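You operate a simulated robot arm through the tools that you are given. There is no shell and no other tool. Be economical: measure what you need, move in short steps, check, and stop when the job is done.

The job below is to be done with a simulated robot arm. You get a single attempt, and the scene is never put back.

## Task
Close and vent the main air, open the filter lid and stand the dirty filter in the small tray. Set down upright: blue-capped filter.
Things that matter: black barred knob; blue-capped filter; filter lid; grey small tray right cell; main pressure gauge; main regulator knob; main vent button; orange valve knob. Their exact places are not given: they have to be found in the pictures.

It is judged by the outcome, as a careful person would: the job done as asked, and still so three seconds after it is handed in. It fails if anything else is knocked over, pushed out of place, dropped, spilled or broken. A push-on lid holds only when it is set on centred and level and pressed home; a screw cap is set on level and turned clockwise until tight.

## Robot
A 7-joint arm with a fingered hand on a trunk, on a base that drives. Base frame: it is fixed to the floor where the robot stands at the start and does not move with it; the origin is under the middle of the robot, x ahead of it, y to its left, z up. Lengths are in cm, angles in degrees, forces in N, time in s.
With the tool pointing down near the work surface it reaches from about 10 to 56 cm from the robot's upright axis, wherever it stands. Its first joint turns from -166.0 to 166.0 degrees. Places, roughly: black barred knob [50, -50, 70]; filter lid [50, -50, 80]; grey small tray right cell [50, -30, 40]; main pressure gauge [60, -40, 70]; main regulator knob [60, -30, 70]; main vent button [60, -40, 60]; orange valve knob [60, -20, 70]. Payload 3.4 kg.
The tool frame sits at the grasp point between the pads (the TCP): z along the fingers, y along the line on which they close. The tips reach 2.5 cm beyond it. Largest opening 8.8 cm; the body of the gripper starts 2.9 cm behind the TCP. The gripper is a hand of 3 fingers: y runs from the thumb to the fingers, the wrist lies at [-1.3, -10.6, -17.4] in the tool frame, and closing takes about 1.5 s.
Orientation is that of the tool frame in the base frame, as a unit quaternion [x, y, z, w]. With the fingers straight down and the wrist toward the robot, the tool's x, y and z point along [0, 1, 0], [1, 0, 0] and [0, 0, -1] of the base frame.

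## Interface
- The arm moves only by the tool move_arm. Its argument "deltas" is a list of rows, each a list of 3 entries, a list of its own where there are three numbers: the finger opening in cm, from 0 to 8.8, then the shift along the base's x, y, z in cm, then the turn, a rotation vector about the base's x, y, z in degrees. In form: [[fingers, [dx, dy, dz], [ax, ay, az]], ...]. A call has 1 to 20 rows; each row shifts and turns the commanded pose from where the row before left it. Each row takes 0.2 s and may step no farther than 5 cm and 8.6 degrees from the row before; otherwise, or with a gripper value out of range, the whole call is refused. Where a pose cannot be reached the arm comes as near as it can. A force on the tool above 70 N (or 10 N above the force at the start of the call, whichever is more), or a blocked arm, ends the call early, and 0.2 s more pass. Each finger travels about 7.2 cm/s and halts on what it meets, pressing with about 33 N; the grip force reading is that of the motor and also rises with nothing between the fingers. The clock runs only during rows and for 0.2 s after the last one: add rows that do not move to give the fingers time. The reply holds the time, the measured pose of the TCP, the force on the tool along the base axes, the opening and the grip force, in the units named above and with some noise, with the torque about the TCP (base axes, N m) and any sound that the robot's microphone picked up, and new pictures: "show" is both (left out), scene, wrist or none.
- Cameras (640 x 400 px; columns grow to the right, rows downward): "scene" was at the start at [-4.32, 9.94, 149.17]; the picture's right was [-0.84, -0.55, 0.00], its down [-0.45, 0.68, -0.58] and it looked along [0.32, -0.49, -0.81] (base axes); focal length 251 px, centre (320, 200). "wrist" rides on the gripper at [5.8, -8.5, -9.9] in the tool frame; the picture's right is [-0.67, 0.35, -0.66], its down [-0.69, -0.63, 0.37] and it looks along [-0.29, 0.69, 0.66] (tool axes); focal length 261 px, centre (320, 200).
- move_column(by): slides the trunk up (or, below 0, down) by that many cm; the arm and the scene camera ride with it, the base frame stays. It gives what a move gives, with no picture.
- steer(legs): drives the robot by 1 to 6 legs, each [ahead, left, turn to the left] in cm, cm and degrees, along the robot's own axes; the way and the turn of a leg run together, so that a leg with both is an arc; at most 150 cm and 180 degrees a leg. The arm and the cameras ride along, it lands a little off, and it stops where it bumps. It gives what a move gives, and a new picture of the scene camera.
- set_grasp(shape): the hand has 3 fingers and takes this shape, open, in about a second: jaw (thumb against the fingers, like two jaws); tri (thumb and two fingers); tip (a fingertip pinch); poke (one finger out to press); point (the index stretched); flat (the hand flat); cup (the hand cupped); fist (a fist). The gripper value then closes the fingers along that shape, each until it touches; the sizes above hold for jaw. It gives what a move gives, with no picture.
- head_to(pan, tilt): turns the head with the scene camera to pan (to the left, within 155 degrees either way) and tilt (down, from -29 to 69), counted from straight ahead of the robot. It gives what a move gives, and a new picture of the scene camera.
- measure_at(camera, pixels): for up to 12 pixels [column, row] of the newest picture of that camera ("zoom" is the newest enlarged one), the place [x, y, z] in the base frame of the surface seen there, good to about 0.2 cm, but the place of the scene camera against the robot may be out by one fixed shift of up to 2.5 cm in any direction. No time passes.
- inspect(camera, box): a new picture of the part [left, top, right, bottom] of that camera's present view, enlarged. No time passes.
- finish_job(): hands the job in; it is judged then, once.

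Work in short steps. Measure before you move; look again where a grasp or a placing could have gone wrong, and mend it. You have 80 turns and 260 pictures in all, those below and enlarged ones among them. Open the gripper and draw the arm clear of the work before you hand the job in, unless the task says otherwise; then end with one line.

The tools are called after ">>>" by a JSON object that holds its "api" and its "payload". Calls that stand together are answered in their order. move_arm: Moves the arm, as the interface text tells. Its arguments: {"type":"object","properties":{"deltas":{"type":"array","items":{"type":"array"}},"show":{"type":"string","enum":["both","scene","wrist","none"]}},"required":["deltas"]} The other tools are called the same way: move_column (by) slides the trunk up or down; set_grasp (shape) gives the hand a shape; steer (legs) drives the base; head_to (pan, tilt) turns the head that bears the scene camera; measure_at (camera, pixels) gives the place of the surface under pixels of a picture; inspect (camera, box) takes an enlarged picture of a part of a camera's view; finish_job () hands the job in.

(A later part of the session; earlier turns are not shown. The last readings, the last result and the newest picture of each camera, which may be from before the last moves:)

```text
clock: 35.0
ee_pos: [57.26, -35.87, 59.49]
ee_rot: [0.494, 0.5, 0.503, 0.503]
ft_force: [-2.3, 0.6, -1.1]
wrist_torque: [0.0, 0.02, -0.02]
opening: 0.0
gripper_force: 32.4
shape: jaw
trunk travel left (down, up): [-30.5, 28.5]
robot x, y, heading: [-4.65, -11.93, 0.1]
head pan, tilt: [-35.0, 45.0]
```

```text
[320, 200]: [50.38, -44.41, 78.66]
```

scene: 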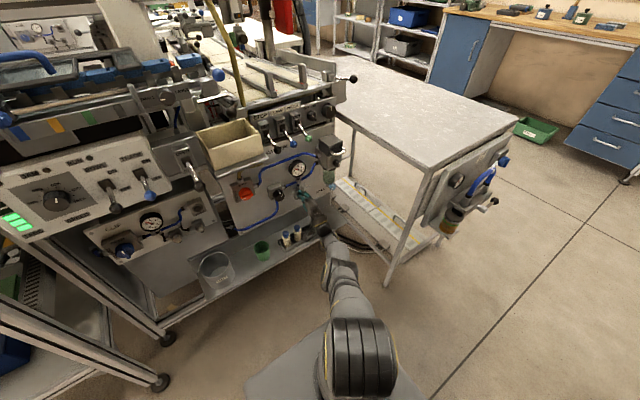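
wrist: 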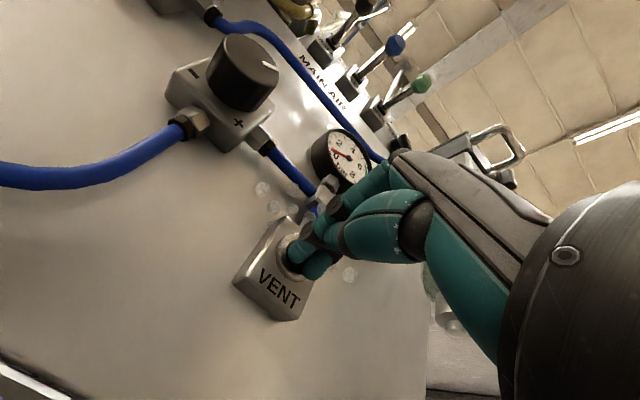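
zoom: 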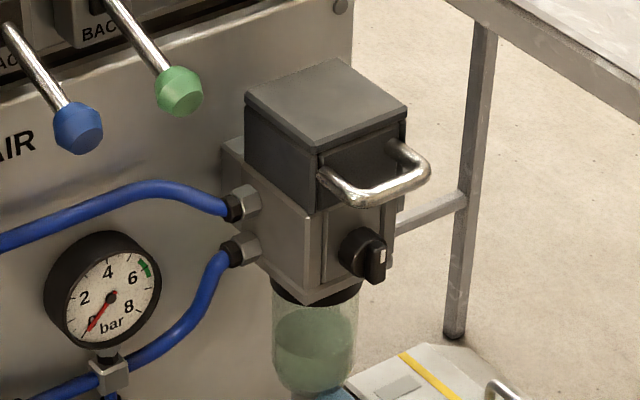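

Gauge reads 0. I measure the filter housing in the newest enlargement (lid corners, handle, barred knob).

>>> {"api": "measure_at", "payload": {"camera": "zoom", "pixels": [[248, 95], [335, 60], [405, 105], [318, 155], [330, 180], [375, 200], [425, 165], [378, 258], [362, 252], [320, 205], [395, 205], [312, 300]]}}

>>> {"api": "move_arm", "payload": {"deltas": [[0, [-3, 0, 0], [0, 0, 0]], [0, [-4, 0, 0], [0, 0, 0]], [0, [-4, 0, 0], [0, 0, 0]], [0, [-3, 0, 2], [0, 0, 0]], [0, [0, 0, 0], [0, 0, 0]]], "show": "both"}}

```text
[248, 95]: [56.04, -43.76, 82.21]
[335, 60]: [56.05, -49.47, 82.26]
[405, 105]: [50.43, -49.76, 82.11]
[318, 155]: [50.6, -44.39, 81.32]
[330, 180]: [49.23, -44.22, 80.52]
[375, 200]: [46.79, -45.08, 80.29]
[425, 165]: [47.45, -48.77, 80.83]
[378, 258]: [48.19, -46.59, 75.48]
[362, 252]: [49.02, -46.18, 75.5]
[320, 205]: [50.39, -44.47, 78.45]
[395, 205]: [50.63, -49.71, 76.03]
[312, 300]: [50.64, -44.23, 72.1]
```

```text
clock: 36.2
ee_pos: [43.93, -36.97, 61.32]
ee_rot: [0.494, 0.5, 0.503, 0.502]
ft_force: [-0.1, 0.1, -0.3]
wrist_torque: [-0.01, -0.02, -0.01]
opening: 0.0
gripper_force: 32.9
shape: jaw
out of reach, approached as far as the arm can: row 4
trunk travel left (down, up): [-30.5, 28.5]
robot x, y, heading: [-4.51, -12.01, -0.0]
head pan, tilt: [-35.0, 45.0]
```

scene: 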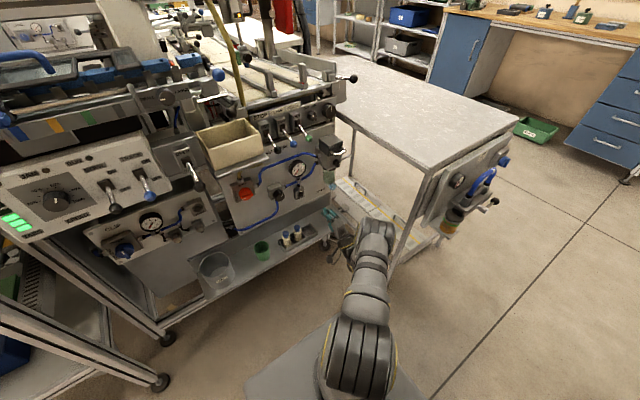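
wrist: 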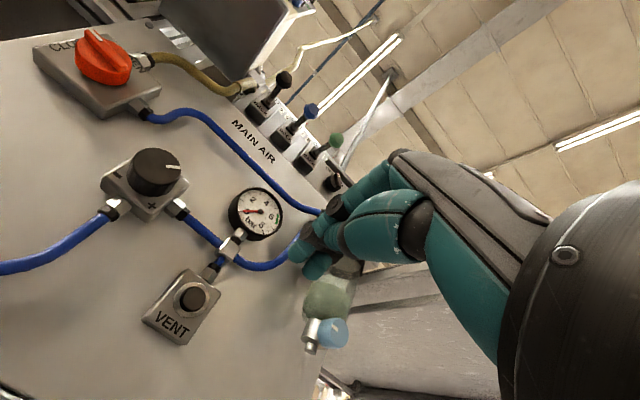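

Lid spans about x 52.6–58, y -44…-50, top z≈82, handle bar at x≈49–51, z≈80; barred knob front at ~[50.2,-47,75]. I roll the hand to wrist-left in front of the housing to look at it.

>>> {"api": "move_arm", "payload": {"deltas": [[2, [-0.8, 0, 1.4], [8.2, 0, 0]], [4, [-0.8, 0, 1.4], [8.2, 0, 0]], [6, [-0.8, 0, 1.4], [8.2, 0, 0]], [8, [-0.8, 0, 1.4], [8.2, 0, 0]], [8.8, [-0.8, -1.2, 1.4], [8.2, 0, 0]], [8.8, [-0.8, -1.2, 1.4], [8.2, 0, 0]], [8.8, [-0.8, -1.2, 1.4], [8.2, 0, 0]], [8.8, [-0.4, -1.2, 1.4], [8.2, 0, 0]], [8.8, [0, -1.2, 1.4], [8.2, 0, 0]], [8.8, [0, -1.2, 1.4], [8.2, 0, 0]], [8.8, [0, -1.3, 0.7], [8, 0, 0]], [8.8, [0, 0, 0], [0, 0, 0]]], "show": "wrist"}}

>>> {"api": "inspect", "payload": {"camera": "wrist", "box": [140, 120, 340, 320]}}

```text
clock: 38.8
ee_pos: [38.06, -45.46, 76.03]
ee_rot: [0.705, -0.003, 0.709, 0.005]
ft_force: [0.7, 0.3, -1.0]
wrist_torque: [0.01, 0.01, 0.06]
opening: 8.01
gripper_force: 0.0
shape: jaw
trunk travel left (down, up): [-30.5, 28.5]
robot x, y, heading: [-4.3, -12.29, 0.2]
head pan, tilt: [-35.0, 45.0]
```

wrist: 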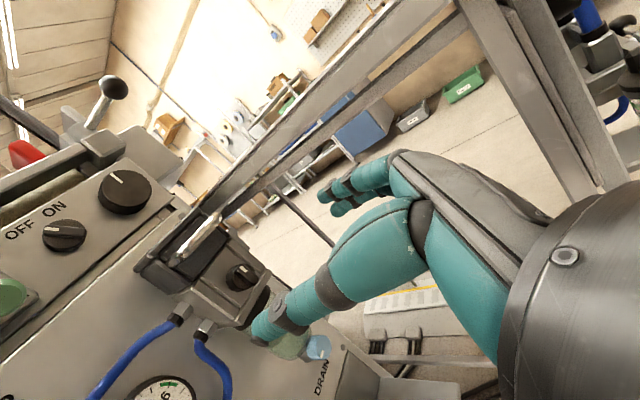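

```text
2.00 times, centred on (240, 220) of wrist
```

zoom: 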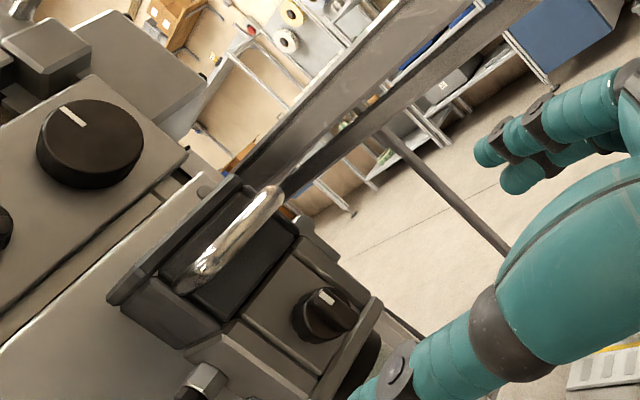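

>>> {"api": "inspect", "payload": {"camera": "wrist", "box": [190, 210, 280, 320]}}

>>> {"api": "measure_at", "payload": {"camera": "wrist", "pixels": [[238, 275], [241, 268], [243, 284], [230, 278], [202, 238], [183, 258], [212, 222], [176, 265], [206, 318], [265, 275], [206, 265], [245, 255]]}}

```text
3.64 times, centred on (235, 265) of wrist
```

zoom: 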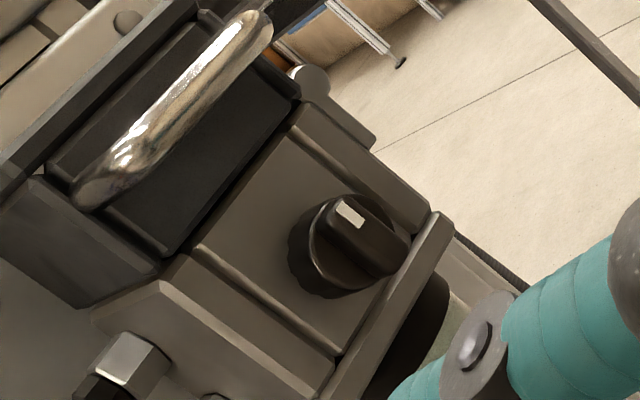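

```text
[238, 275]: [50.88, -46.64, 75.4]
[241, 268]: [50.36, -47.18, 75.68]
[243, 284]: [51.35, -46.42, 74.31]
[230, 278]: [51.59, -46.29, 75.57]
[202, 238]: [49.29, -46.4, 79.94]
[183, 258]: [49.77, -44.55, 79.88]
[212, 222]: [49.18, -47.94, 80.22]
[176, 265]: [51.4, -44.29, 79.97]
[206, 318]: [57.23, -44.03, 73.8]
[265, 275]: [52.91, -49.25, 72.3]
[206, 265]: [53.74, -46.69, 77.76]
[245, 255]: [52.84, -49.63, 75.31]
```

The knob's bar is vertical with its white mark up. I measure it more finely.

>>> {"api": "measure_at", "payload": {"camera": "zoom", "pixels": [[345, 210], [358, 222], [375, 240], [390, 258], [405, 265], [330, 260], [310, 225], [340, 282], [295, 255], [372, 215], [290, 180], [350, 330]]}}

```text
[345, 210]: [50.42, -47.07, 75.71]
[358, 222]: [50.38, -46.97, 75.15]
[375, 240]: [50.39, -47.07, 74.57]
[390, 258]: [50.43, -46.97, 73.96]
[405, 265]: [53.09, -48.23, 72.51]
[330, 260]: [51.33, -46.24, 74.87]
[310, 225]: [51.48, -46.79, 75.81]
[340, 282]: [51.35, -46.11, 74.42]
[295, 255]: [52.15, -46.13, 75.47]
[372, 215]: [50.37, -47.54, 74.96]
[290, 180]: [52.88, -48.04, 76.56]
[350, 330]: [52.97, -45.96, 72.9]
```

Knob: bar centre ≈[50.4,-47.15,74.9], disc radius ≈1.3, base x≈53. I approach to 4 cm short with opening 6.

>>> {"api": "move_arm", "payload": {"deltas": [[6, [2, -1.7, -1.2], [0, 0, 0]], [6, [2.5, 0, 0], [0, 0, 0]], [6, [2.5, 0, 0], [0, 0, 0]], [6, [1, 0, 0], [0, 0, 0]], [6, [0, 0, 0], [0, 0, 0]]], "show": "both"}}

```text
clock: 40.0
ee_pos: [46.14, -47.08, 74.81]
ee_rot: [0.705, -0.002, 0.709, 0.007]
ft_force: [-0.1, -0.2, 0.3]
wrist_torque: [-0.03, -0.03, 0.04]
opening: 5.56
gripper_force: 0.0
shape: jaw
trunk travel left (down, up): [-30.5, 28.5]
robot x, y, heading: [-4.86, -12.15, -0.1]
head pan, tilt: [-35.0, 45.0]
```

scene: 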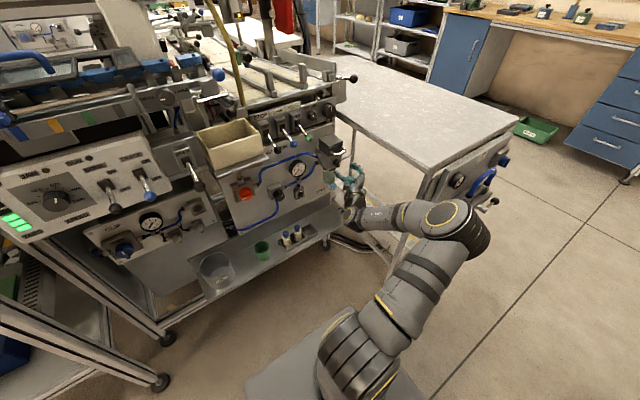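
wrist: 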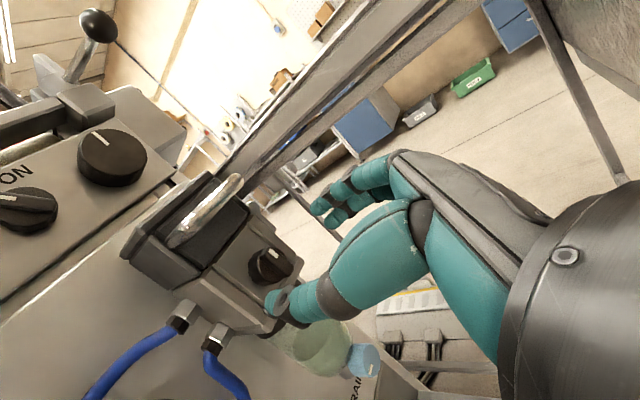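

Alignment looks right. I go in 4 cm and close on the knob.

>>> {"api": "move_arm", "payload": {"deltas": [[6, [2, -0.1, 0], [0, 0, 0]], [6, [2, 0, 0], [0, 0, 0]], [6, [0, 0, 0], [0, 0, 0]], [3, [0, 0, 0], [0, 0, 0]], [1, [0, 0, 0], [0, 0, 0]], [1, [0, 0, 0], [0, 0, 0]], [1, [0, 0, 0], [0, 0, 0]]], "show": "wrist"}}

```text
clock: 41.6
ee_pos: [50.19, -47.23, 74.7]
ee_rot: [0.706, -0.001, 0.709, 0.006]
ft_force: [1.2, 3.4, 0.5]
wrist_torque: [0.04, 0.0, 0.03]
opening: 1.62
gripper_force: 32.8
shape: tri
trunk travel left (down, up): [-30.5, 28.5]
robot x, y, heading: [-4.53, -12.0, -0.2]
head pan, tilt: [-35.0, 45.0]
```

wrist: 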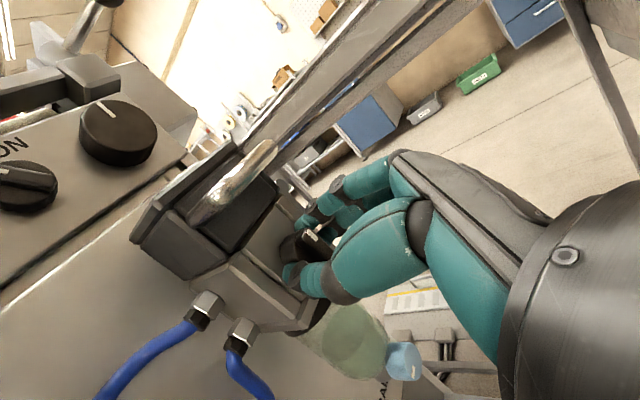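

Gripped (1.6 cm). I turn it 40° counter-clockwise (-x) and watch the torque and picture.

>>> {"api": "move_arm", "payload": {"deltas": [[1, [0, 0, 0], [-8, 0, 0]], [1, [0, 0, 0], [-8, 0, 0]], [1, [0, 0, 0], [-8, 0, 0]], [1, [0, 0, 0], [-8, 0, 0]], [1, [0, 0, 0], [-8, 0, 0]], [1, [0, 0, 0], [0, 0, 0]]], "show": "wrist"}}

>>> {"api": "inspect", "payload": {"camera": "wrist", "box": [200, 150, 360, 330]}}

```text
clock: 43.0
ee_pos: [50.03, -47.44, 74.6]
ee_rot: [0.662, 0.239, 0.666, 0.248]
ft_force: [1.3, -9.7, -12.9]
wrist_torque: [0.15, 0.31, -0.3]
opening: 1.52
gripper_force: 33.5
shape: tri
trunk travel left (down, up): [-30.5, 28.5]
robot x, y, heading: [-4.37, -11.85, 0.3]
head pan, tilt: [-35.0, 45.0]
```

wrist: 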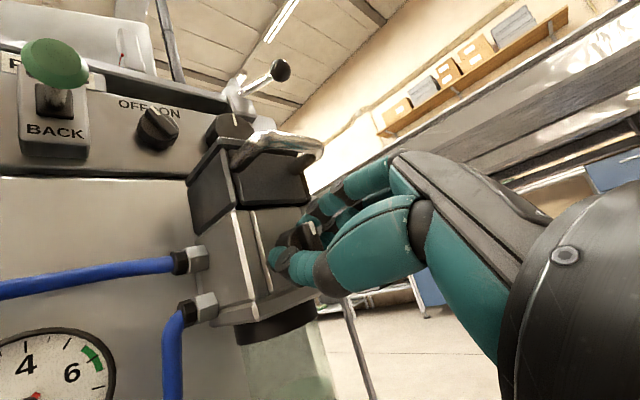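

```text
2.22 times, centred on (280, 240) of wrist
```

zoom: 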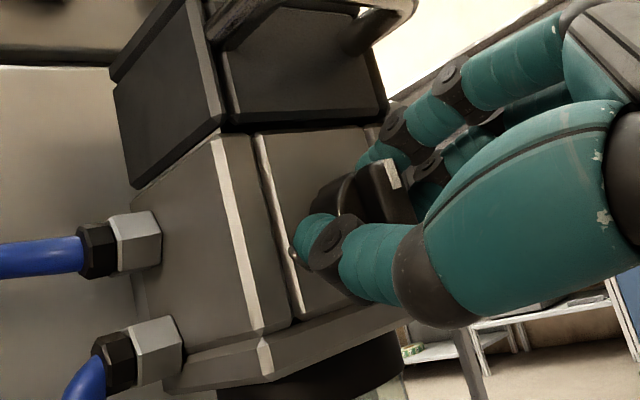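

The knob did not follow (its mark still points up): that way it is at its stop. I open, re-grip in this roll and turn clockwise (+x).

>>> {"api": "move_arm", "payload": {"deltas": [[4, [0, 0, 0], [0, 0, 0]], [5, [0, 0.2, 0.2], [0, 0, 0]], [5, [0, 0, 0], [0, 0, 0]], [3, [0, 0, 0], [0, 0, 0]], [1, [0, 0, 0], [0, 0, 0]], [1, [0, 0, 0], [0, 0, 0]], [1, [0, 0, 0], [8, 0, 0]], [1, [0, 0, 0], [8, 0, 0]], [1, [0, 0, 0], [8, 0, 0]], [1, [0, 0, 0], [8, 0, 0]], [1, [0, 0, 0], [8, 0, 0]], [1, [0, 0, 0], [0, 0, 0]]], "show": "wrist"}}

>>> {"api": "inspect", "payload": {"camera": "wrist", "box": [200, 150, 360, 330]}}

```text
clock: 45.6
ee_pos: [50.07, -47.05, 74.97]
ee_rot: [0.706, -0.003, 0.708, 0.007]
ft_force: [3.7, -0.2, 2.0]
wrist_torque: [0.0, 0.0, -0.06]
opening: 1.44
gripper_force: 33.0
shape: tri
trunk travel left (down, up): [-30.5, 28.5]
robot x, y, heading: [-4.74, -11.77, 0.1]
head pan, tilt: [-35.0, 45.0]
```

wrist: 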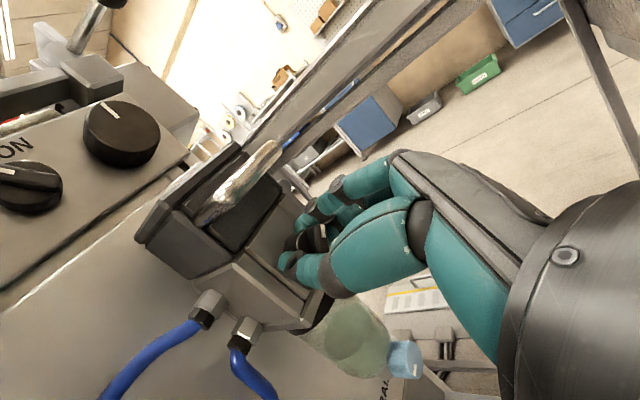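

```text
2.22 times, centred on (280, 240) of wrist
```

zoom: 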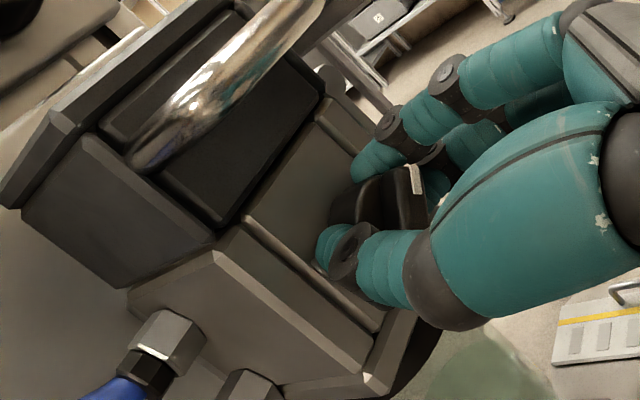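

The mark now tilts with the hand, so it turns clockwise. I continue 50°.

>>> {"api": "move_arm", "payload": {"deltas": [[1, [0, 0, 0], [8.3, 0, 0]], [1, [0, 0, 0], [8.3, 0, 0]], [1, [0, 0, 0], [8.3, 0, 0]], [1, [0, 0, 0], [8.3, 0, 0]], [1, [0, 0, 0], [8.3, 0, 0]], [1, [0, 0, 0], [8.3, 0, 0]], [1, [0, 0, 0], [4, 0, 0]], [1, [0, 0, 0], [0, 0, 0]]], "show": "wrist"}}

>>> {"api": "inspect", "payload": {"camera": "wrist", "box": [200, 150, 360, 330]}}

```text
clock: 47.4
ee_pos: [49.17, -46.63, 66.51]
ee_rot: [0.684, -0.12, 0.711, -0.111]
ft_force: [-0.6, -0.1, -1.2]
wrist_torque: [0.05, 0.0, 0.0]
opening: 0.93
gripper_force: 33.6
shape: tri
out of reach, approached as far as the arm can: row 1, 2, 3, 4, 5, 6, 7
trunk travel left (down, up): [-30.5, 28.5]
robot x, y, heading: [-4.29, -12.19, -0.3]
head pan, tilt: [-35.0, 45.0]
```

wrist: 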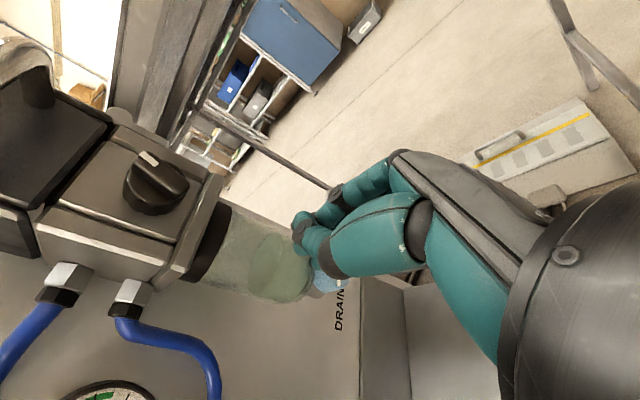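

```text
2.22 times, centred on (280, 240) of wrist
```

zoom: 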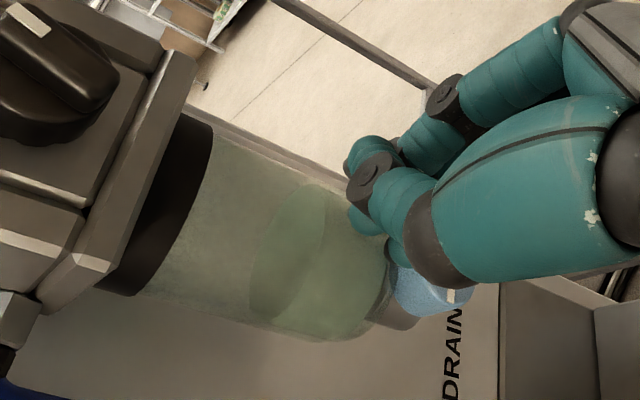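

The arm ran into a limit and slid off the knob down beside the bowl; forces are small. I retract straight back first.

>>> {"api": "move_arm", "payload": {"deltas": [[1, [-3, 0, 0], [0, 0, 0]], [1, [-4, 0, 0], [0, 0, 0]], [3, [-4, 0, 0], [0, 0, 0]], [6, [0, 0, 0], [0, 0, 0]]], "show": "both"}}

>>> {"api": "inspect", "payload": {"camera": "scene", "box": [300, 125, 360, 195]}}

```text
clock: 48.4
ee_pos: [37.96, -46.52, 66.57]
ee_rot: [0.683, -0.12, 0.712, -0.11]
ft_force: [-0.6, 1.1, -0.6]
wrist_torque: [0.0, 0.0, -0.01]
opening: 4.45
gripper_force: 0.0
shape: jaw
trunk travel left (down, up): [-30.5, 28.5]
robot x, y, heading: [-4.79, -11.9, -0.1]
head pan, tilt: [-35.0, 45.0]
```

scene: 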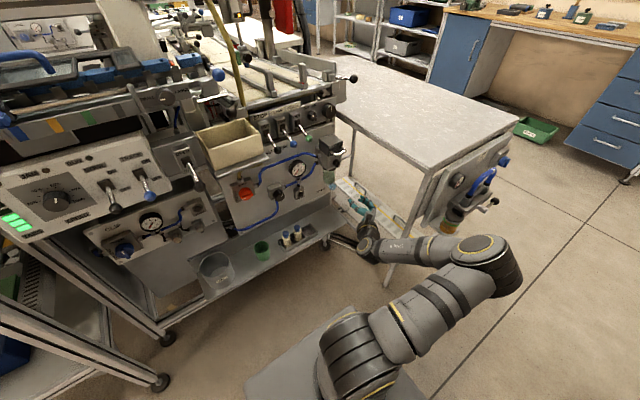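
wrist: 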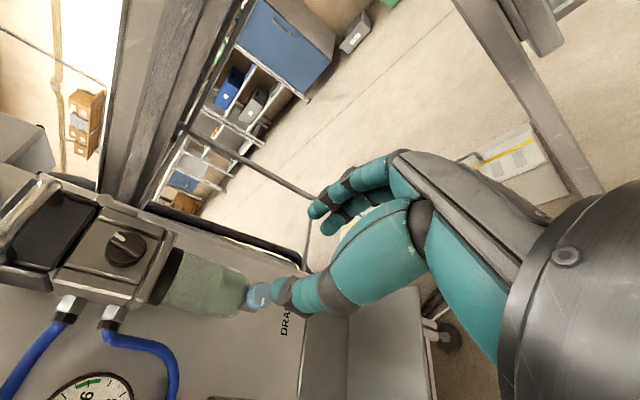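

```text
5.71 times, centred on (330, 160) of scene
```

zoom: 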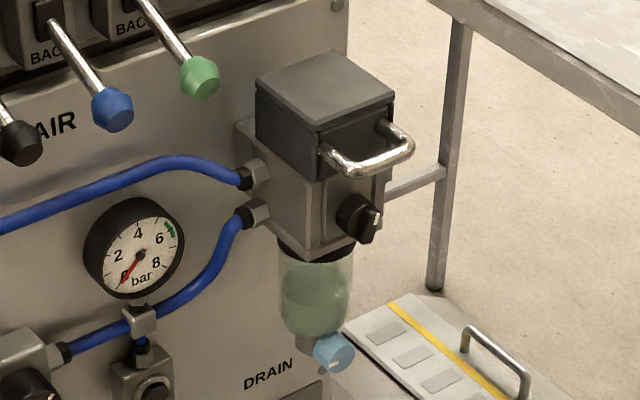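

The knob turned ~30° clockwise so far. I'll ratchet: roll the hand to -60° first, then grip and turn back up.

>>> {"api": "move_arm", "payload": {"deltas": [[6, [0, -0.1, 0.9], [-8, 0, 0]], [6, [0, -0.1, 0.9], [-8, 0, 0]], [6, [0, -0.1, 0.9], [-8, 0, 0]], [6, [0, -0.1, 0.9], [-8, 0, 0]], [6, [0, -0.1, 0.9], [-8, 0, 0]], [6, [0, -0.1, 0.9], [-8, 0, 0]], [6, [0, 0, 0.9], [-8, 0, 0]], [6, [0, 0, 0.9], [-8, 0, 0]], [6, [2, 0, 0.9], [-8, 0, 0]], [6, [2, 0, 0.3], [-8, 0, 0]], [6, [0, 0, 0], [0, 0, 0]]], "show": "wrist"}}

>>> {"api": "inspect", "payload": {"camera": "wrist", "box": [180, 170, 360, 330]}}

```text
clock: 50.8
ee_pos: [42.18, -47.21, 74.97]
ee_rot: [0.594, 0.365, 0.622, 0.355]
ft_force: [-0.2, -0.7, 0.9]
wrist_torque: [-0.03, 0.01, -0.02]
opening: 5.47
gripper_force: 0.0
shape: jaw
trunk travel left (down, up): [-30.5, 28.5]
robot x, y, heading: [-4.34, -11.36, 0.1]
head pan, tilt: [-35.0, 45.0]
```

wrist: 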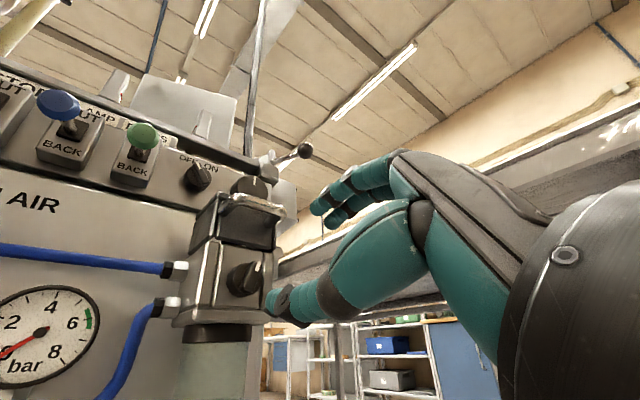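

```text
2.50 times, centred on (270, 250) of wrist
```

zoom: 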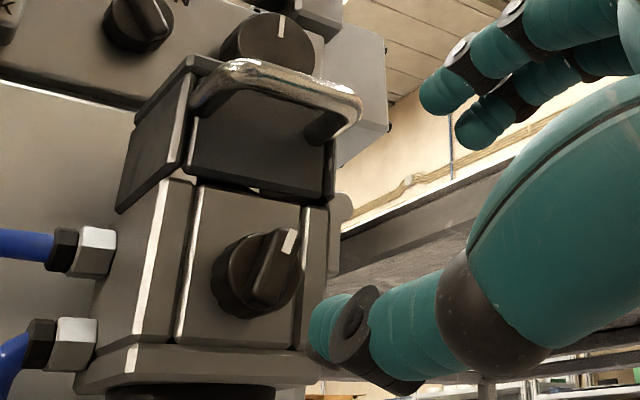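

The knob now points ~35° clockwise of up. I go in, grip, and turn +64°.

>>> {"api": "move_arm", "payload": {"deltas": [[6, [3, 0, 0], [0, 0, 0]], [6, [3, 0, 0], [0, 0, 0]], [6, [1.9, 0, -0.1], [0, 0, 0]], [6, [0, 0, 0], [0, 0, 0]], [3, [0, 0, 0], [0, 0, 0]], [1, [0, 0, 0], [0, 0, 0]], [1, [0, 0, 0], [0, 0, 0]], [1, [0, 0, 0], [8, 0, 0]], [1, [0, 0, 0], [8, 0, 0]], [1, [0, 0, 0], [8, 0, 0]], [1, [0, 0, 0], [8, 0, 0]], [1, [0, 0, 0], [8, 0, 0]], [1, [0, 0, 0], [8, 0, 0]], [1, [0, 0, 0], [8, 0, 0]], [1, [0, 0, 0], [8, 0, 0]], [1, [0, 0, 0], [0, 0, 0]]], "show": "wrist"}}

>>> {"api": "inspect", "payload": {"camera": "wrist", "box": [200, 150, 360, 330]}}

```text
clock: 54.2
ee_pos: [50.15, -47.05, 74.85]
ee_rot: [0.693, -0.02, 0.72, -0.015]
ft_force: [1.9, 5.2, -1.4]
wrist_torque: [0.0, 0.01, 0.05]
opening: 1.64
gripper_force: 32.8
shape: tri
trunk travel left (down, up): [-30.5, 28.5]
robot x, y, heading: [-4.41, -12.15, 0.0]
head pan, tilt: [-35.0, 45.0]
```

wrist: 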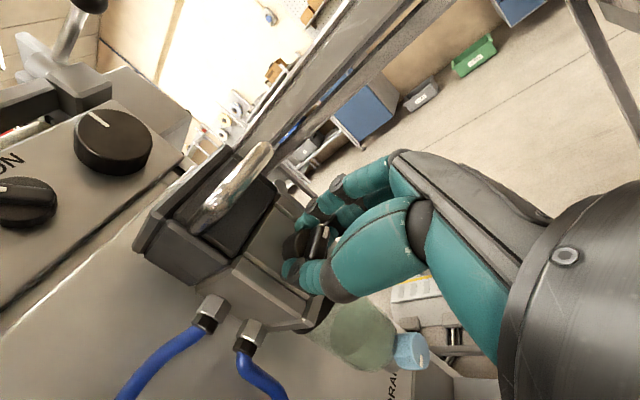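

```text
2.22 times, centred on (280, 240) of wrist
```

zoom: 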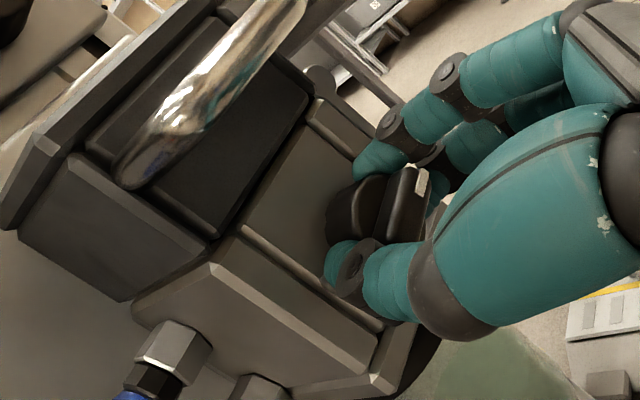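

I release and back off to see the knob's position.

>>> {"api": "move_arm", "payload": {"deltas": [[5, [0, 0, 0], [0, 0, 0]], [6, [0, 0, 0], [0, 0, 0]], [6, [-3, 0, 0], [0, 0, 0]], [6, [-4, 0, 0], [0, 0, 0]], [6, [-3, 0, 0], [0, 0, 0]], [6, [0, 0, 0], [0, 0, 0]]], "show": "wrist"}}

>>> {"api": "inspect", "payload": {"camera": "wrist", "box": [180, 190, 300, 320]}}

```text
clock: 55.6
ee_pos: [39.93, -47.25, 74.75]
ee_rot: [0.692, -0.02, 0.721, -0.015]
ft_force: [0.2, 0.3, -0.6]
wrist_torque: [0.01, -0.02, 0.03]
opening: 5.44
gripper_force: 0.1
shape: jaw
trunk travel left (down, up): [-30.5, 28.5]
robot x, y, heading: [-4.6, -11.73, -0.2]
head pan, tilt: [-35.0, 45.0]
```

wrist: 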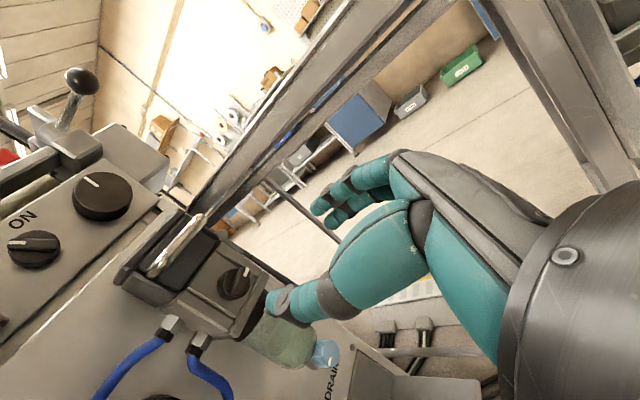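

```text
3.08 times, centred on (240, 255) of wrist
```

zoom: 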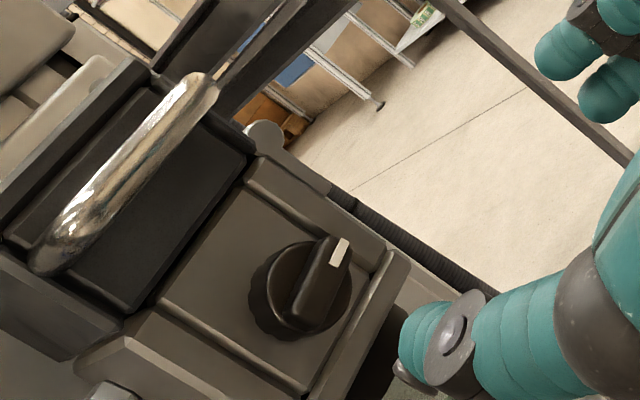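

The bar is now horizontal (pointing right), i.e. about 90° turned. For the lid I want the base further right, so I check where the neighbouring table and its panel stand.

>>> {"api": "measure_at", "payload": {"camera": "scene", "pixels": [[432, 168], [430, 220], [456, 180], [495, 200], [385, 280], [330, 60], [450, 232], [352, 78], [330, 245]]}}

>>> {"api": "measure_at", "payload": {"camera": "zoom", "pixels": [[265, 135], [335, 250], [295, 320], [130, 180], [205, 90], [50, 250], [60, 130], [240, 150], [190, 240]]}}

```text
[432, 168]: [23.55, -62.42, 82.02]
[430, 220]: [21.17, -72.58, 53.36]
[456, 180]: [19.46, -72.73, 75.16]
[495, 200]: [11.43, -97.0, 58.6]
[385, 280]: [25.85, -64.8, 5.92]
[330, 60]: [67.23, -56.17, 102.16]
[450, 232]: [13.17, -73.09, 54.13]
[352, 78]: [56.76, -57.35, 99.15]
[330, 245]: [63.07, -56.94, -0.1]
```

```text
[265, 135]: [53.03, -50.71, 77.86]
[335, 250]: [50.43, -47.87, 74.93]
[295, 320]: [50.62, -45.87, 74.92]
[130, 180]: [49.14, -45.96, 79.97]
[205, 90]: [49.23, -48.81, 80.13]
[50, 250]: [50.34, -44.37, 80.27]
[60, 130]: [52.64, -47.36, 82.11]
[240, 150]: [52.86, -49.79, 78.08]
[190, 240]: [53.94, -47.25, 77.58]
```

A disc shows at [53,-50.7,77.9], maybe a side hinge. I bring the hand back/left, drive the base 12 cm right, and look again at the housing.

>>> {"api": "move_arm", "payload": {"deltas": [[8, [-1, 3, 0], [0, 0, 0]], [8, [-1, 3, 0], [0, 0, 0]], [8, [-1, 3, 0], [0, 0, 0]], [8, [0, 0, 0], [0, 0, 0]]], "show": "none"}}

>>> {"api": "steer", "payload": {"legs": [[0, -12, 0]]}}

>>> {"api": "inspect", "payload": {"camera": "scene", "box": [270, 100, 350, 180]}}

```text
clock: 56.6
ee_pos: [37.03, -38.14, 74.84]
ee_rot: [0.692, -0.02, 0.721, -0.014]
ft_force: [-0.6, 0.5, -0.1]
wrist_torque: [-0.02, 0.0, 0.0]
opening: 7.32
gripper_force: 0.1
shape: jaw
trunk travel left (down, up): [-30.5, 28.5]
robot x, y, heading: [-4.69, -11.85, -0.3]
head pan, tilt: [-35.0, 45.0]
```

```text
clock: 57.8
ee_pos: [36.97, -50.24, 74.8]
ee_rot: [0.693, -0.021, 0.72, -0.014]
ft_force: [-0.3, 0.7, -0.6]
wrist_torque: [0.01, -0.01, 0.02]
opening: 7.31
gripper_force: 0.0
shape: jaw
trunk travel left (down, up): [-30.5, 28.5]
robot x, y, heading: [-4.07, -24.03, 0.0]
head pan, tilt: [-35.0, 45.0]
```

scene: 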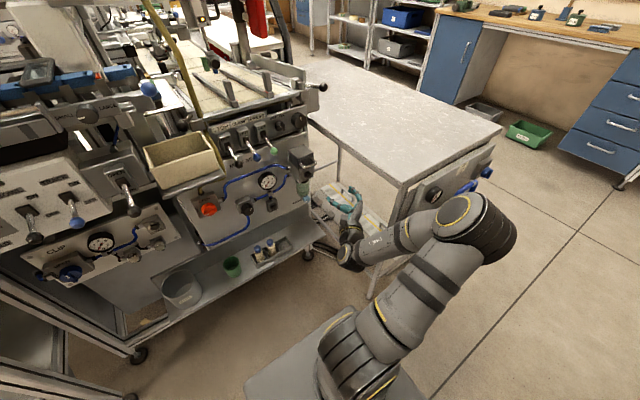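

```text
5.00 times, centred on (310, 140) of scene
```

zoom: 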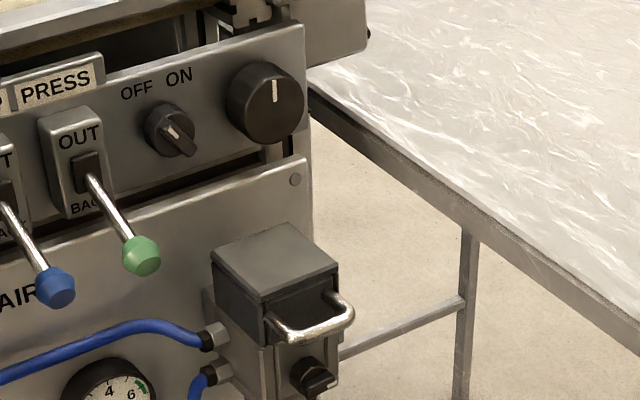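

The right side is hidden here. I turn the hand to point down (wrist toward robot) above and in front of the housing for a top view and for gripping the handle.

>>> {"api": "move_arm", "payload": {"deltas": [[8, [0, 0.5, 1.4], [0, 8.2, 0]], [8, [0, 0.5, 1.4], [0, 8.2, 0]], [8, [0, 0.5, 1.4], [0, 8.2, 0]], [8, [0, 0.5, 1.4], [0, 8.2, 0]], [8, [0, 0.5, 1.4], [0, 8.2, 0]], [8, [0, 0.5, 1.4], [0, 8.2, 0]], [8, [0, 0.5, 1.4], [0, 8.2, 0]], [8, [0, 0.5, 1.4], [0, 8.2, 0]], [8, [0, 0.5, 1.4], [0, 8.2, 0]], [8, [0, 0, 1.4], [0, 8.2, 0]], [8, [0, 0, 1], [0, 8, 0]], [8, [0, 0, 0], [0, 0, 0]]], "show": "none"}}

>>> {"api": "move_arm", "payload": {"deltas": [[8, [0, 0, 0], [0, 0, 8.2]], [8, [0, 0, 0], [0, 0, 8.2]], [8, [0, 0, 0], [0, 0, 8.2]], [8, [0, 0, 0], [0, 0, 8.2]], [8, [0, 0, 0], [0, 0, 8.2]], [8, [0, 0, 0], [0, 0, 8.2]], [8, [0, 0, 0], [0, 0, 8.2]], [8, [0, 0, 0], [0, 0, 8.2]], [8, [0, 0, 0], [0, 0, 8.2]], [8, [0, 0, 0], [0, 0, 8.2]], [8, [0, 0, 0], [0, 0, 8]], [8, [0, 0, 0], [0, 0, 0]]], "show": "both"}}

```text
clock: 60.4
ee_pos: [-1.8, -53.4, 52.8]
ee_rot: [1.0, -0.019, 0.025, 0.004]
ft_force: [0.2, 0.0, 0.1]
wrist_torque: [0.0, -0.03, -0.01]
opening: 7.32
gripper_force: 0.1
shape: jaw
out of reach, approached as far as the arm can: row 1, 2, 3, 4, 5, 6, 7, 8, 9, 10, 11
trunk travel left (down, up): [-30.5, 28.5]
robot x, y, heading: [-4.24, -23.99, -0.1]
head pan, tilt: [-35.0, 45.0]
```

```text
clock: 63.0
ee_pos: [-1.7, -53.51, 52.7]
ee_rot: [0.724, 0.69, 0.018, -0.01]
ft_force: [-0.4, 0.2, 0.4]
wrist_torque: [0.0, 0.02, 0.03]
opening: 7.31
gripper_force: 0.1
shape: jaw
trunk travel left (down, up): [-30.5, 28.5]
robot x, y, heading: [-4.31, -23.96, -0.3]
head pan, tilt: [-35.0, 45.0]
```

scene: 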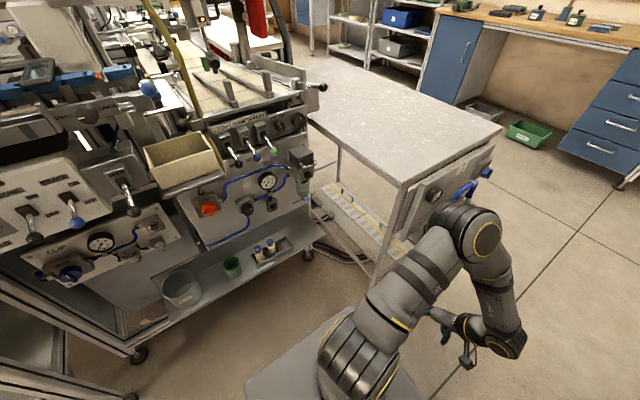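
wrist: 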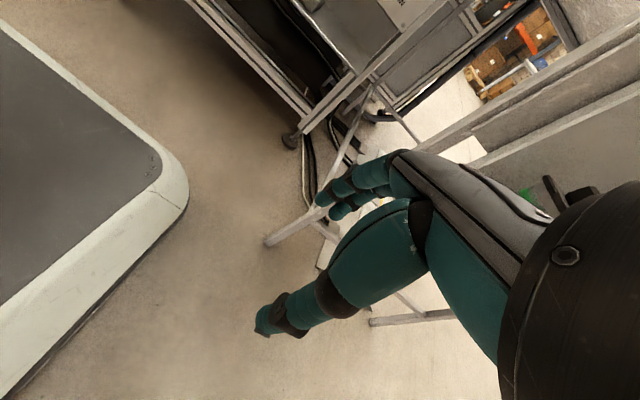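

The arm went to a far but harmless pose at [-1.7,-53.5,52.7]. I raise the trunk 22 cm, then move the hand stepwise up and forward.

>>> {"api": "move_column", "payload": {"by": 22}}

>>> {"api": "move_arm", "payload": {"deltas": [[8, [0, 1, 4], [0, 0, 0]], [8, [0, 1, 4], [0, 0, 0]], [8, [1, 1, 4], [0, 0, 0]], [8, [3, 1, 3], [0, 0, 0]], [8, [4, 1, 2], [0, 0, 0]], [8, [4, 1, 1], [0, 0, 0]], [8, [4, 1, 0], [0, 0, 0]], [8, [4, 0, 0], [0, 0, 0]], [8, [0, 0, 0], [0, 0, 0]]], "show": "both"}}

```text
clock: 65.3
ee_pos: [-1.65, -53.54, 74.62]
ee_rot: [0.723, 0.69, 0.017, -0.011]
ft_force: [-0.8, -1.2, -0.1]
wrist_torque: [-0.01, 0.01, 0.0]
opening: 7.29
gripper_force: 0.0
shape: jaw
trunk travel left (down, up): [-52.5, 6.5]
robot x, y, heading: [-4.68, -24.14, -0.1]
head pan, tilt: [-35.0, 45.0]
```

```text
clock: 67.3
ee_pos: [18.3, -46.43, 92.69]
ee_rot: [0.723, 0.69, 0.017, -0.01]
ft_force: [-0.4, 0.5, 0.5]
wrist_torque: [0.01, 0.02, -0.04]
opening: 7.28
gripper_force: 0.1
shape: jaw
trunk travel left (down, up): [-52.5, 6.5]
robot x, y, heading: [-4.5, -23.8, -0.2]
head pan, tilt: [-35.0, 45.0]
```

scene: 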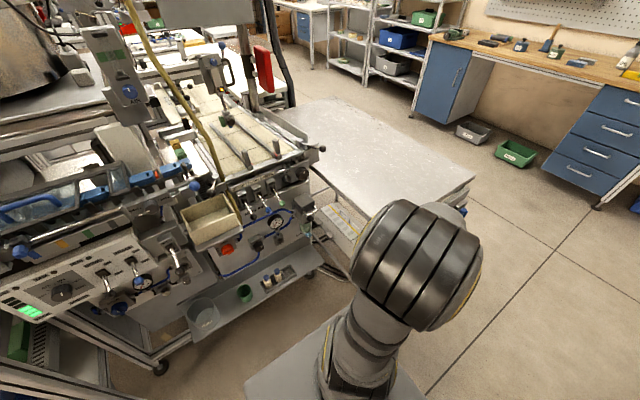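
wrist: 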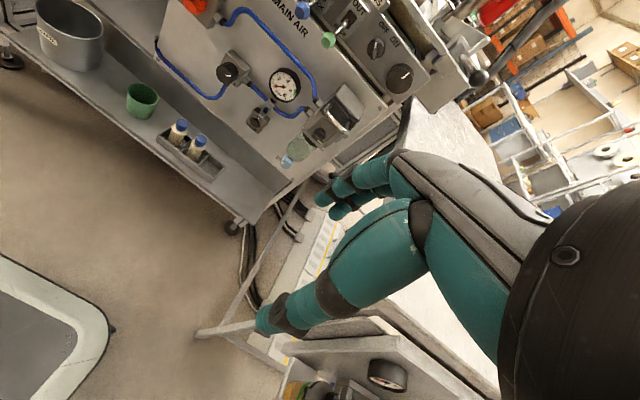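

I move the hand forward-right to see the right side and top of the housing.

>>> {"api": "move_arm", "payload": {"deltas": [[8, [2.5, -2, 0.5], [0, 0, 0]], [8, [2.5, -2, 0.5], [0, 0, 0]], [8, [2.5, -2, 0.5], [0, 0, 0]], [8, [2.5, -2, 0.5], [0, 0, 0]], [8, [2.5, -2, 0.5], [0, 0, 0]], [8, [1.5, -2, 0.5], [0, 0, 0]], [8, [0, 0, 0], [0, 0, 0]]], "show": "wrist"}}

>>> {"api": "inspect", "payload": {"camera": "wrist", "box": [190, 40, 330, 180]}}

```text
clock: 68.9
ee_pos: [32.44, -58.5, 95.76]
ee_rot: [0.725, 0.689, 0.019, -0.011]
ft_force: [0.0, -0.3, -0.4]
wrist_torque: [-0.05, 0.02, 0.01]
opening: 7.32
gripper_force: 0.1
shape: jaw
trunk travel left (down, up): [-52.5, 6.5]
robot x, y, heading: [-4.48, -23.73, -0.1]
head pan, tilt: [-35.0, 45.0]
```

wrist: 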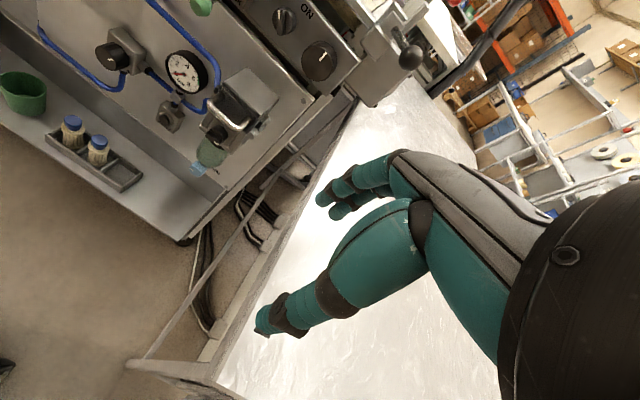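

```text
2.86 times, centred on (260, 110) of wrist
```

zoom: 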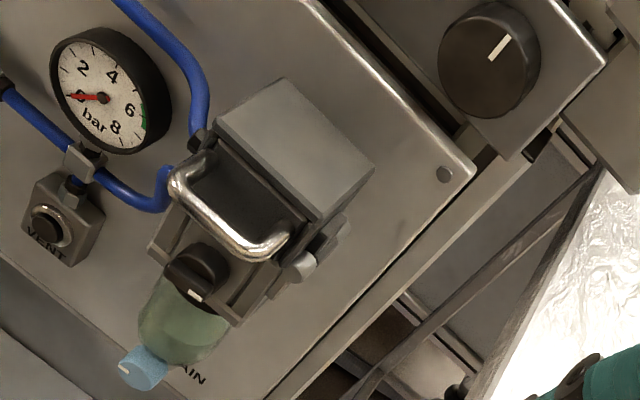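

The view shows a hinge barrel along x on the right side of the lid ([53..,-50.7,78]): the lid swings up and over to the right. So I'll grip the handle bar from the front (thumb below, fingers above) and roll. First I come back, lower the trunk, and swing the hand forward.

>>> {"api": "move_arm", "payload": {"deltas": [[8, [-2.5, 2.5, 0], [0, 0, 0]], [8, [-2.5, 2.5, 0], [0, 0, 0]], [8, [-2.5, 2.5, 0], [0, 0, 0]], [8, [-2, 2.5, 0], [0, 0, 0]], [8, [0, 2, 0], [0, 0, 0]], [8, [0, 0, 0], [0, 0, 0]]], "show": "none"}}

>>> {"api": "move_column", "payload": {"by": -20}}

>>> {"api": "move_arm", "payload": {"deltas": [[8, [1, 0, 0.5], [0, -8.2, 0]], [8, [1, 0, 0.5], [0, -8.2, 0]], [8, [1, 0, 0.5], [0, -8.2, 0]], [8, [1, 0, 0.5], [0, -8.2, 0]], [8, [1, 0, 0.5], [0, -8.2, 0]], [8, [1, 0, 0.5], [0, -8.2, 0]], [8, [1, 0, 0.5], [0, -8.2, 0]], [8, [1, 0, 0.5], [0, -8.2, 0]], [8, [1, 0, 0.5], [0, -8.2, 0]], [8, [1, 0, 0.5], [0, -8.2, 0]], [8, [1, 0, 0.5], [0, -8, 0]], [8, [0, 0, 0], [0, 0, 0]]], "show": "both"}}

```text
clock: 70.3
ee_pos: [23.0, -46.49, 95.71]
ee_rot: [0.724, 0.69, 0.017, -0.011]
ft_force: [-0.8, -0.2, 0.2]
wrist_torque: [0.01, 0.0, 0.0]
opening: 7.31
gripper_force: 0.1
shape: jaw
trunk travel left (down, up): [-52.5, 6.5]
robot x, y, heading: [-4.54, -24.28, 0.0]
head pan, tilt: [-35.0, 45.0]
```

```text
clock: 72.5
ee_pos: [23.01, -46.59, 75.79]
ee_rot: [0.724, 0.69, 0.017, -0.011]
ft_force: [-0.5, -0.4, 0.4]
wrist_torque: [0.0, 0.04, 0.01]
opening: 7.31
gripper_force: 0.0
shape: jaw
trunk travel left (down, up): [-32.5, 26.5]
robot x, y, heading: [-4.55, -23.91, -0.0]
head pan, tilt: [-35.0, 45.0]
```

```text
clock: 75.1
ee_pos: [34.23, -47.26, 81.76]
ee_rot: [0.5, 0.496, 0.525, 0.479]
ft_force: [0.4, 0.9, 0.7]
wrist_torque: [0.02, 0.01, 0.02]
opening: 7.3
gripper_force: 0.1
shape: jaw
out of reach, approached as far as the arm can: row 11
trunk travel left (down, up): [-32.5, 26.5]
robot x, y, heading: [-4.08, -24.02, -0.3]
head pan, tilt: [-35.0, 45.0]
```

scene: 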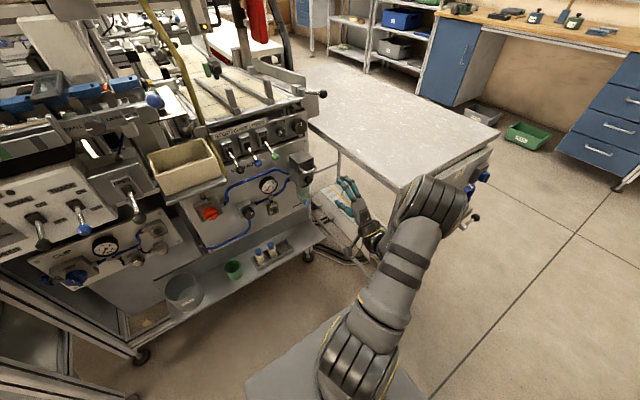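
wrist: 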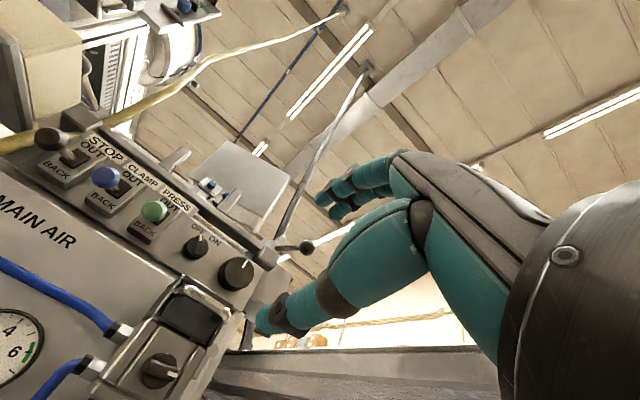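

Pose is good. I approach to x≈43 with a 4 cm opening, level with the handle bar (z≈80, y≈-46.4).

>>> {"api": "move_arm", "payload": {"deltas": [[4, [3, 0.4, -0.9], [0, 0, -1.2]], [4, [3, 0.4, -0.9], [0, 0, -1.2]], [4, [2.8, 0, 0], [0, 0, 0]], [4, [0, 0, 0], [0, 0, 0]], [4, [0, 0, 0], [0, 0, 0]]], "show": "wrist"}}

>>> {"api": "inspect", "payload": {"camera": "wrist", "box": [180, 180, 360, 340]}}

>>> {"api": "measure_at", "payload": {"camera": "wrist", "pixels": [[320, 200]]}}

```text
clock: 76.3
ee_pos: [43.07, -46.4, 79.87]
ee_rot: [0.51, 0.485, 0.514, 0.491]
ft_force: [-0.3, -0.3, -0.1]
wrist_torque: [0.02, 0.0, -0.06]
opening: 3.69
gripper_force: 0.0
shape: tri
trunk travel left (down, up): [-32.5, 26.5]
robot x, y, heading: [-4.46, -23.85, -0.0]
head pan, tilt: [-35.0, 45.0]
```

wrist: 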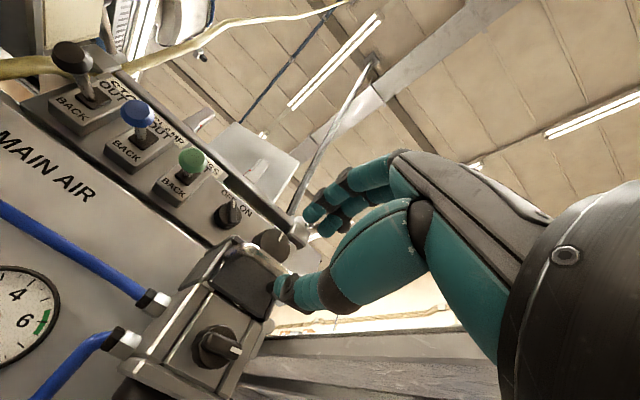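

```text
2.50 times, centred on (270, 260) of wrist
```

zoom: 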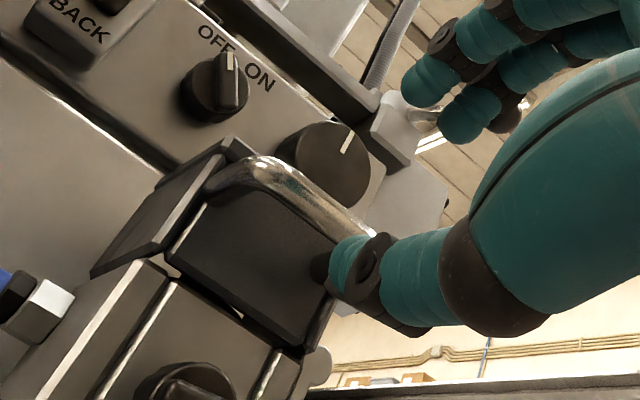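

```text
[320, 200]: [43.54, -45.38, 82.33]
```

I check the bar's place against the fingers in this enlargement.

>>> {"api": "measure_at", "payload": {"camera": "zoom", "pixels": [[250, 172], [285, 180], [310, 195], [340, 215], [345, 262], [425, 80], [465, 115], [225, 190], [320, 365]]}}

```text
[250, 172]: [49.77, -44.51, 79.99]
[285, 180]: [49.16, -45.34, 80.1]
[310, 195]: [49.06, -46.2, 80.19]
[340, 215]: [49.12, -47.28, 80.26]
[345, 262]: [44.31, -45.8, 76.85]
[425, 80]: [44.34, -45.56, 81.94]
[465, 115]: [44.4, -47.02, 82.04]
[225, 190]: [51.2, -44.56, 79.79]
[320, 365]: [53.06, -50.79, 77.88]
```

Bar (z≈80.1) sits between thumb (76.9) and fingers (82). I go ahead 6.1 cm and close.

>>> {"api": "move_arm", "payload": {"deltas": [[4, [3, 0, 0.2], [0, 0, 0]], [4, [3.1, 0, 0.1], [0, 0, 0]], [4, [0, 0, 0], [0, 0, 0]], [2, [0, 0, 0], [0, 0, 0]], [0.5, [0, 0, 0], [0, 0, 0]], [0.3, [0, 0, 0], [0, 0, 0]], [0.3, [0, 0, 0], [0, 0, 0]]], "show": "wrist"}}

>>> {"api": "inspect", "payload": {"camera": "wrist", "box": [200, 170, 360, 330]}}

```text
clock: 77.9
ee_pos: [49.11, -46.48, 80.23]
ee_rot: [0.509, 0.486, 0.513, 0.491]
ft_force: [-0.7, -0.5, 1.3]
wrist_torque: [0.01, -0.01, -0.03]
opening: 0.32
gripper_force: 0.1
shape: tri
trunk travel left (down, up): [-32.5, 26.5]
robot x, y, heading: [-4.53, -23.76, 0.0]
head pan, tilt: [-35.0, 45.0]
```

wrist: 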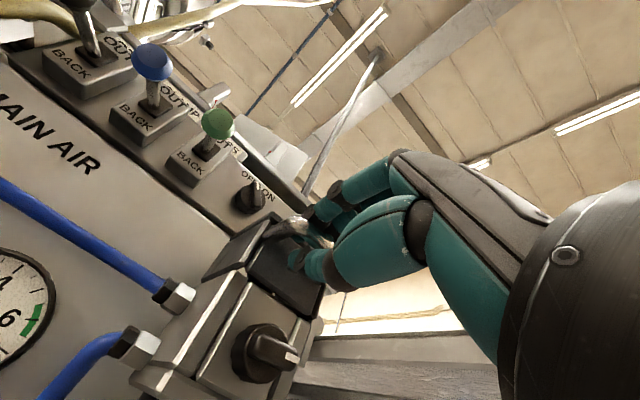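

```text
2.50 times, centred on (280, 250) of wrist
```

zoom: 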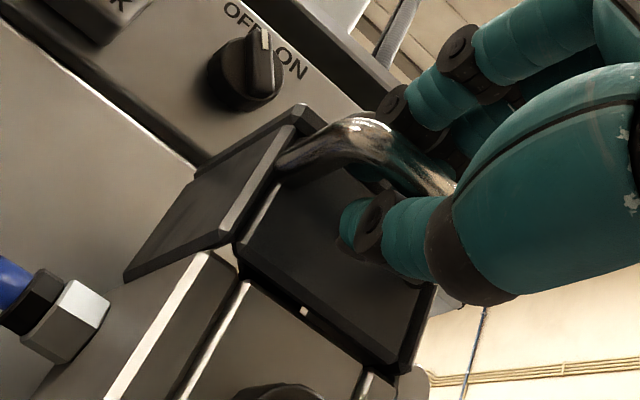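

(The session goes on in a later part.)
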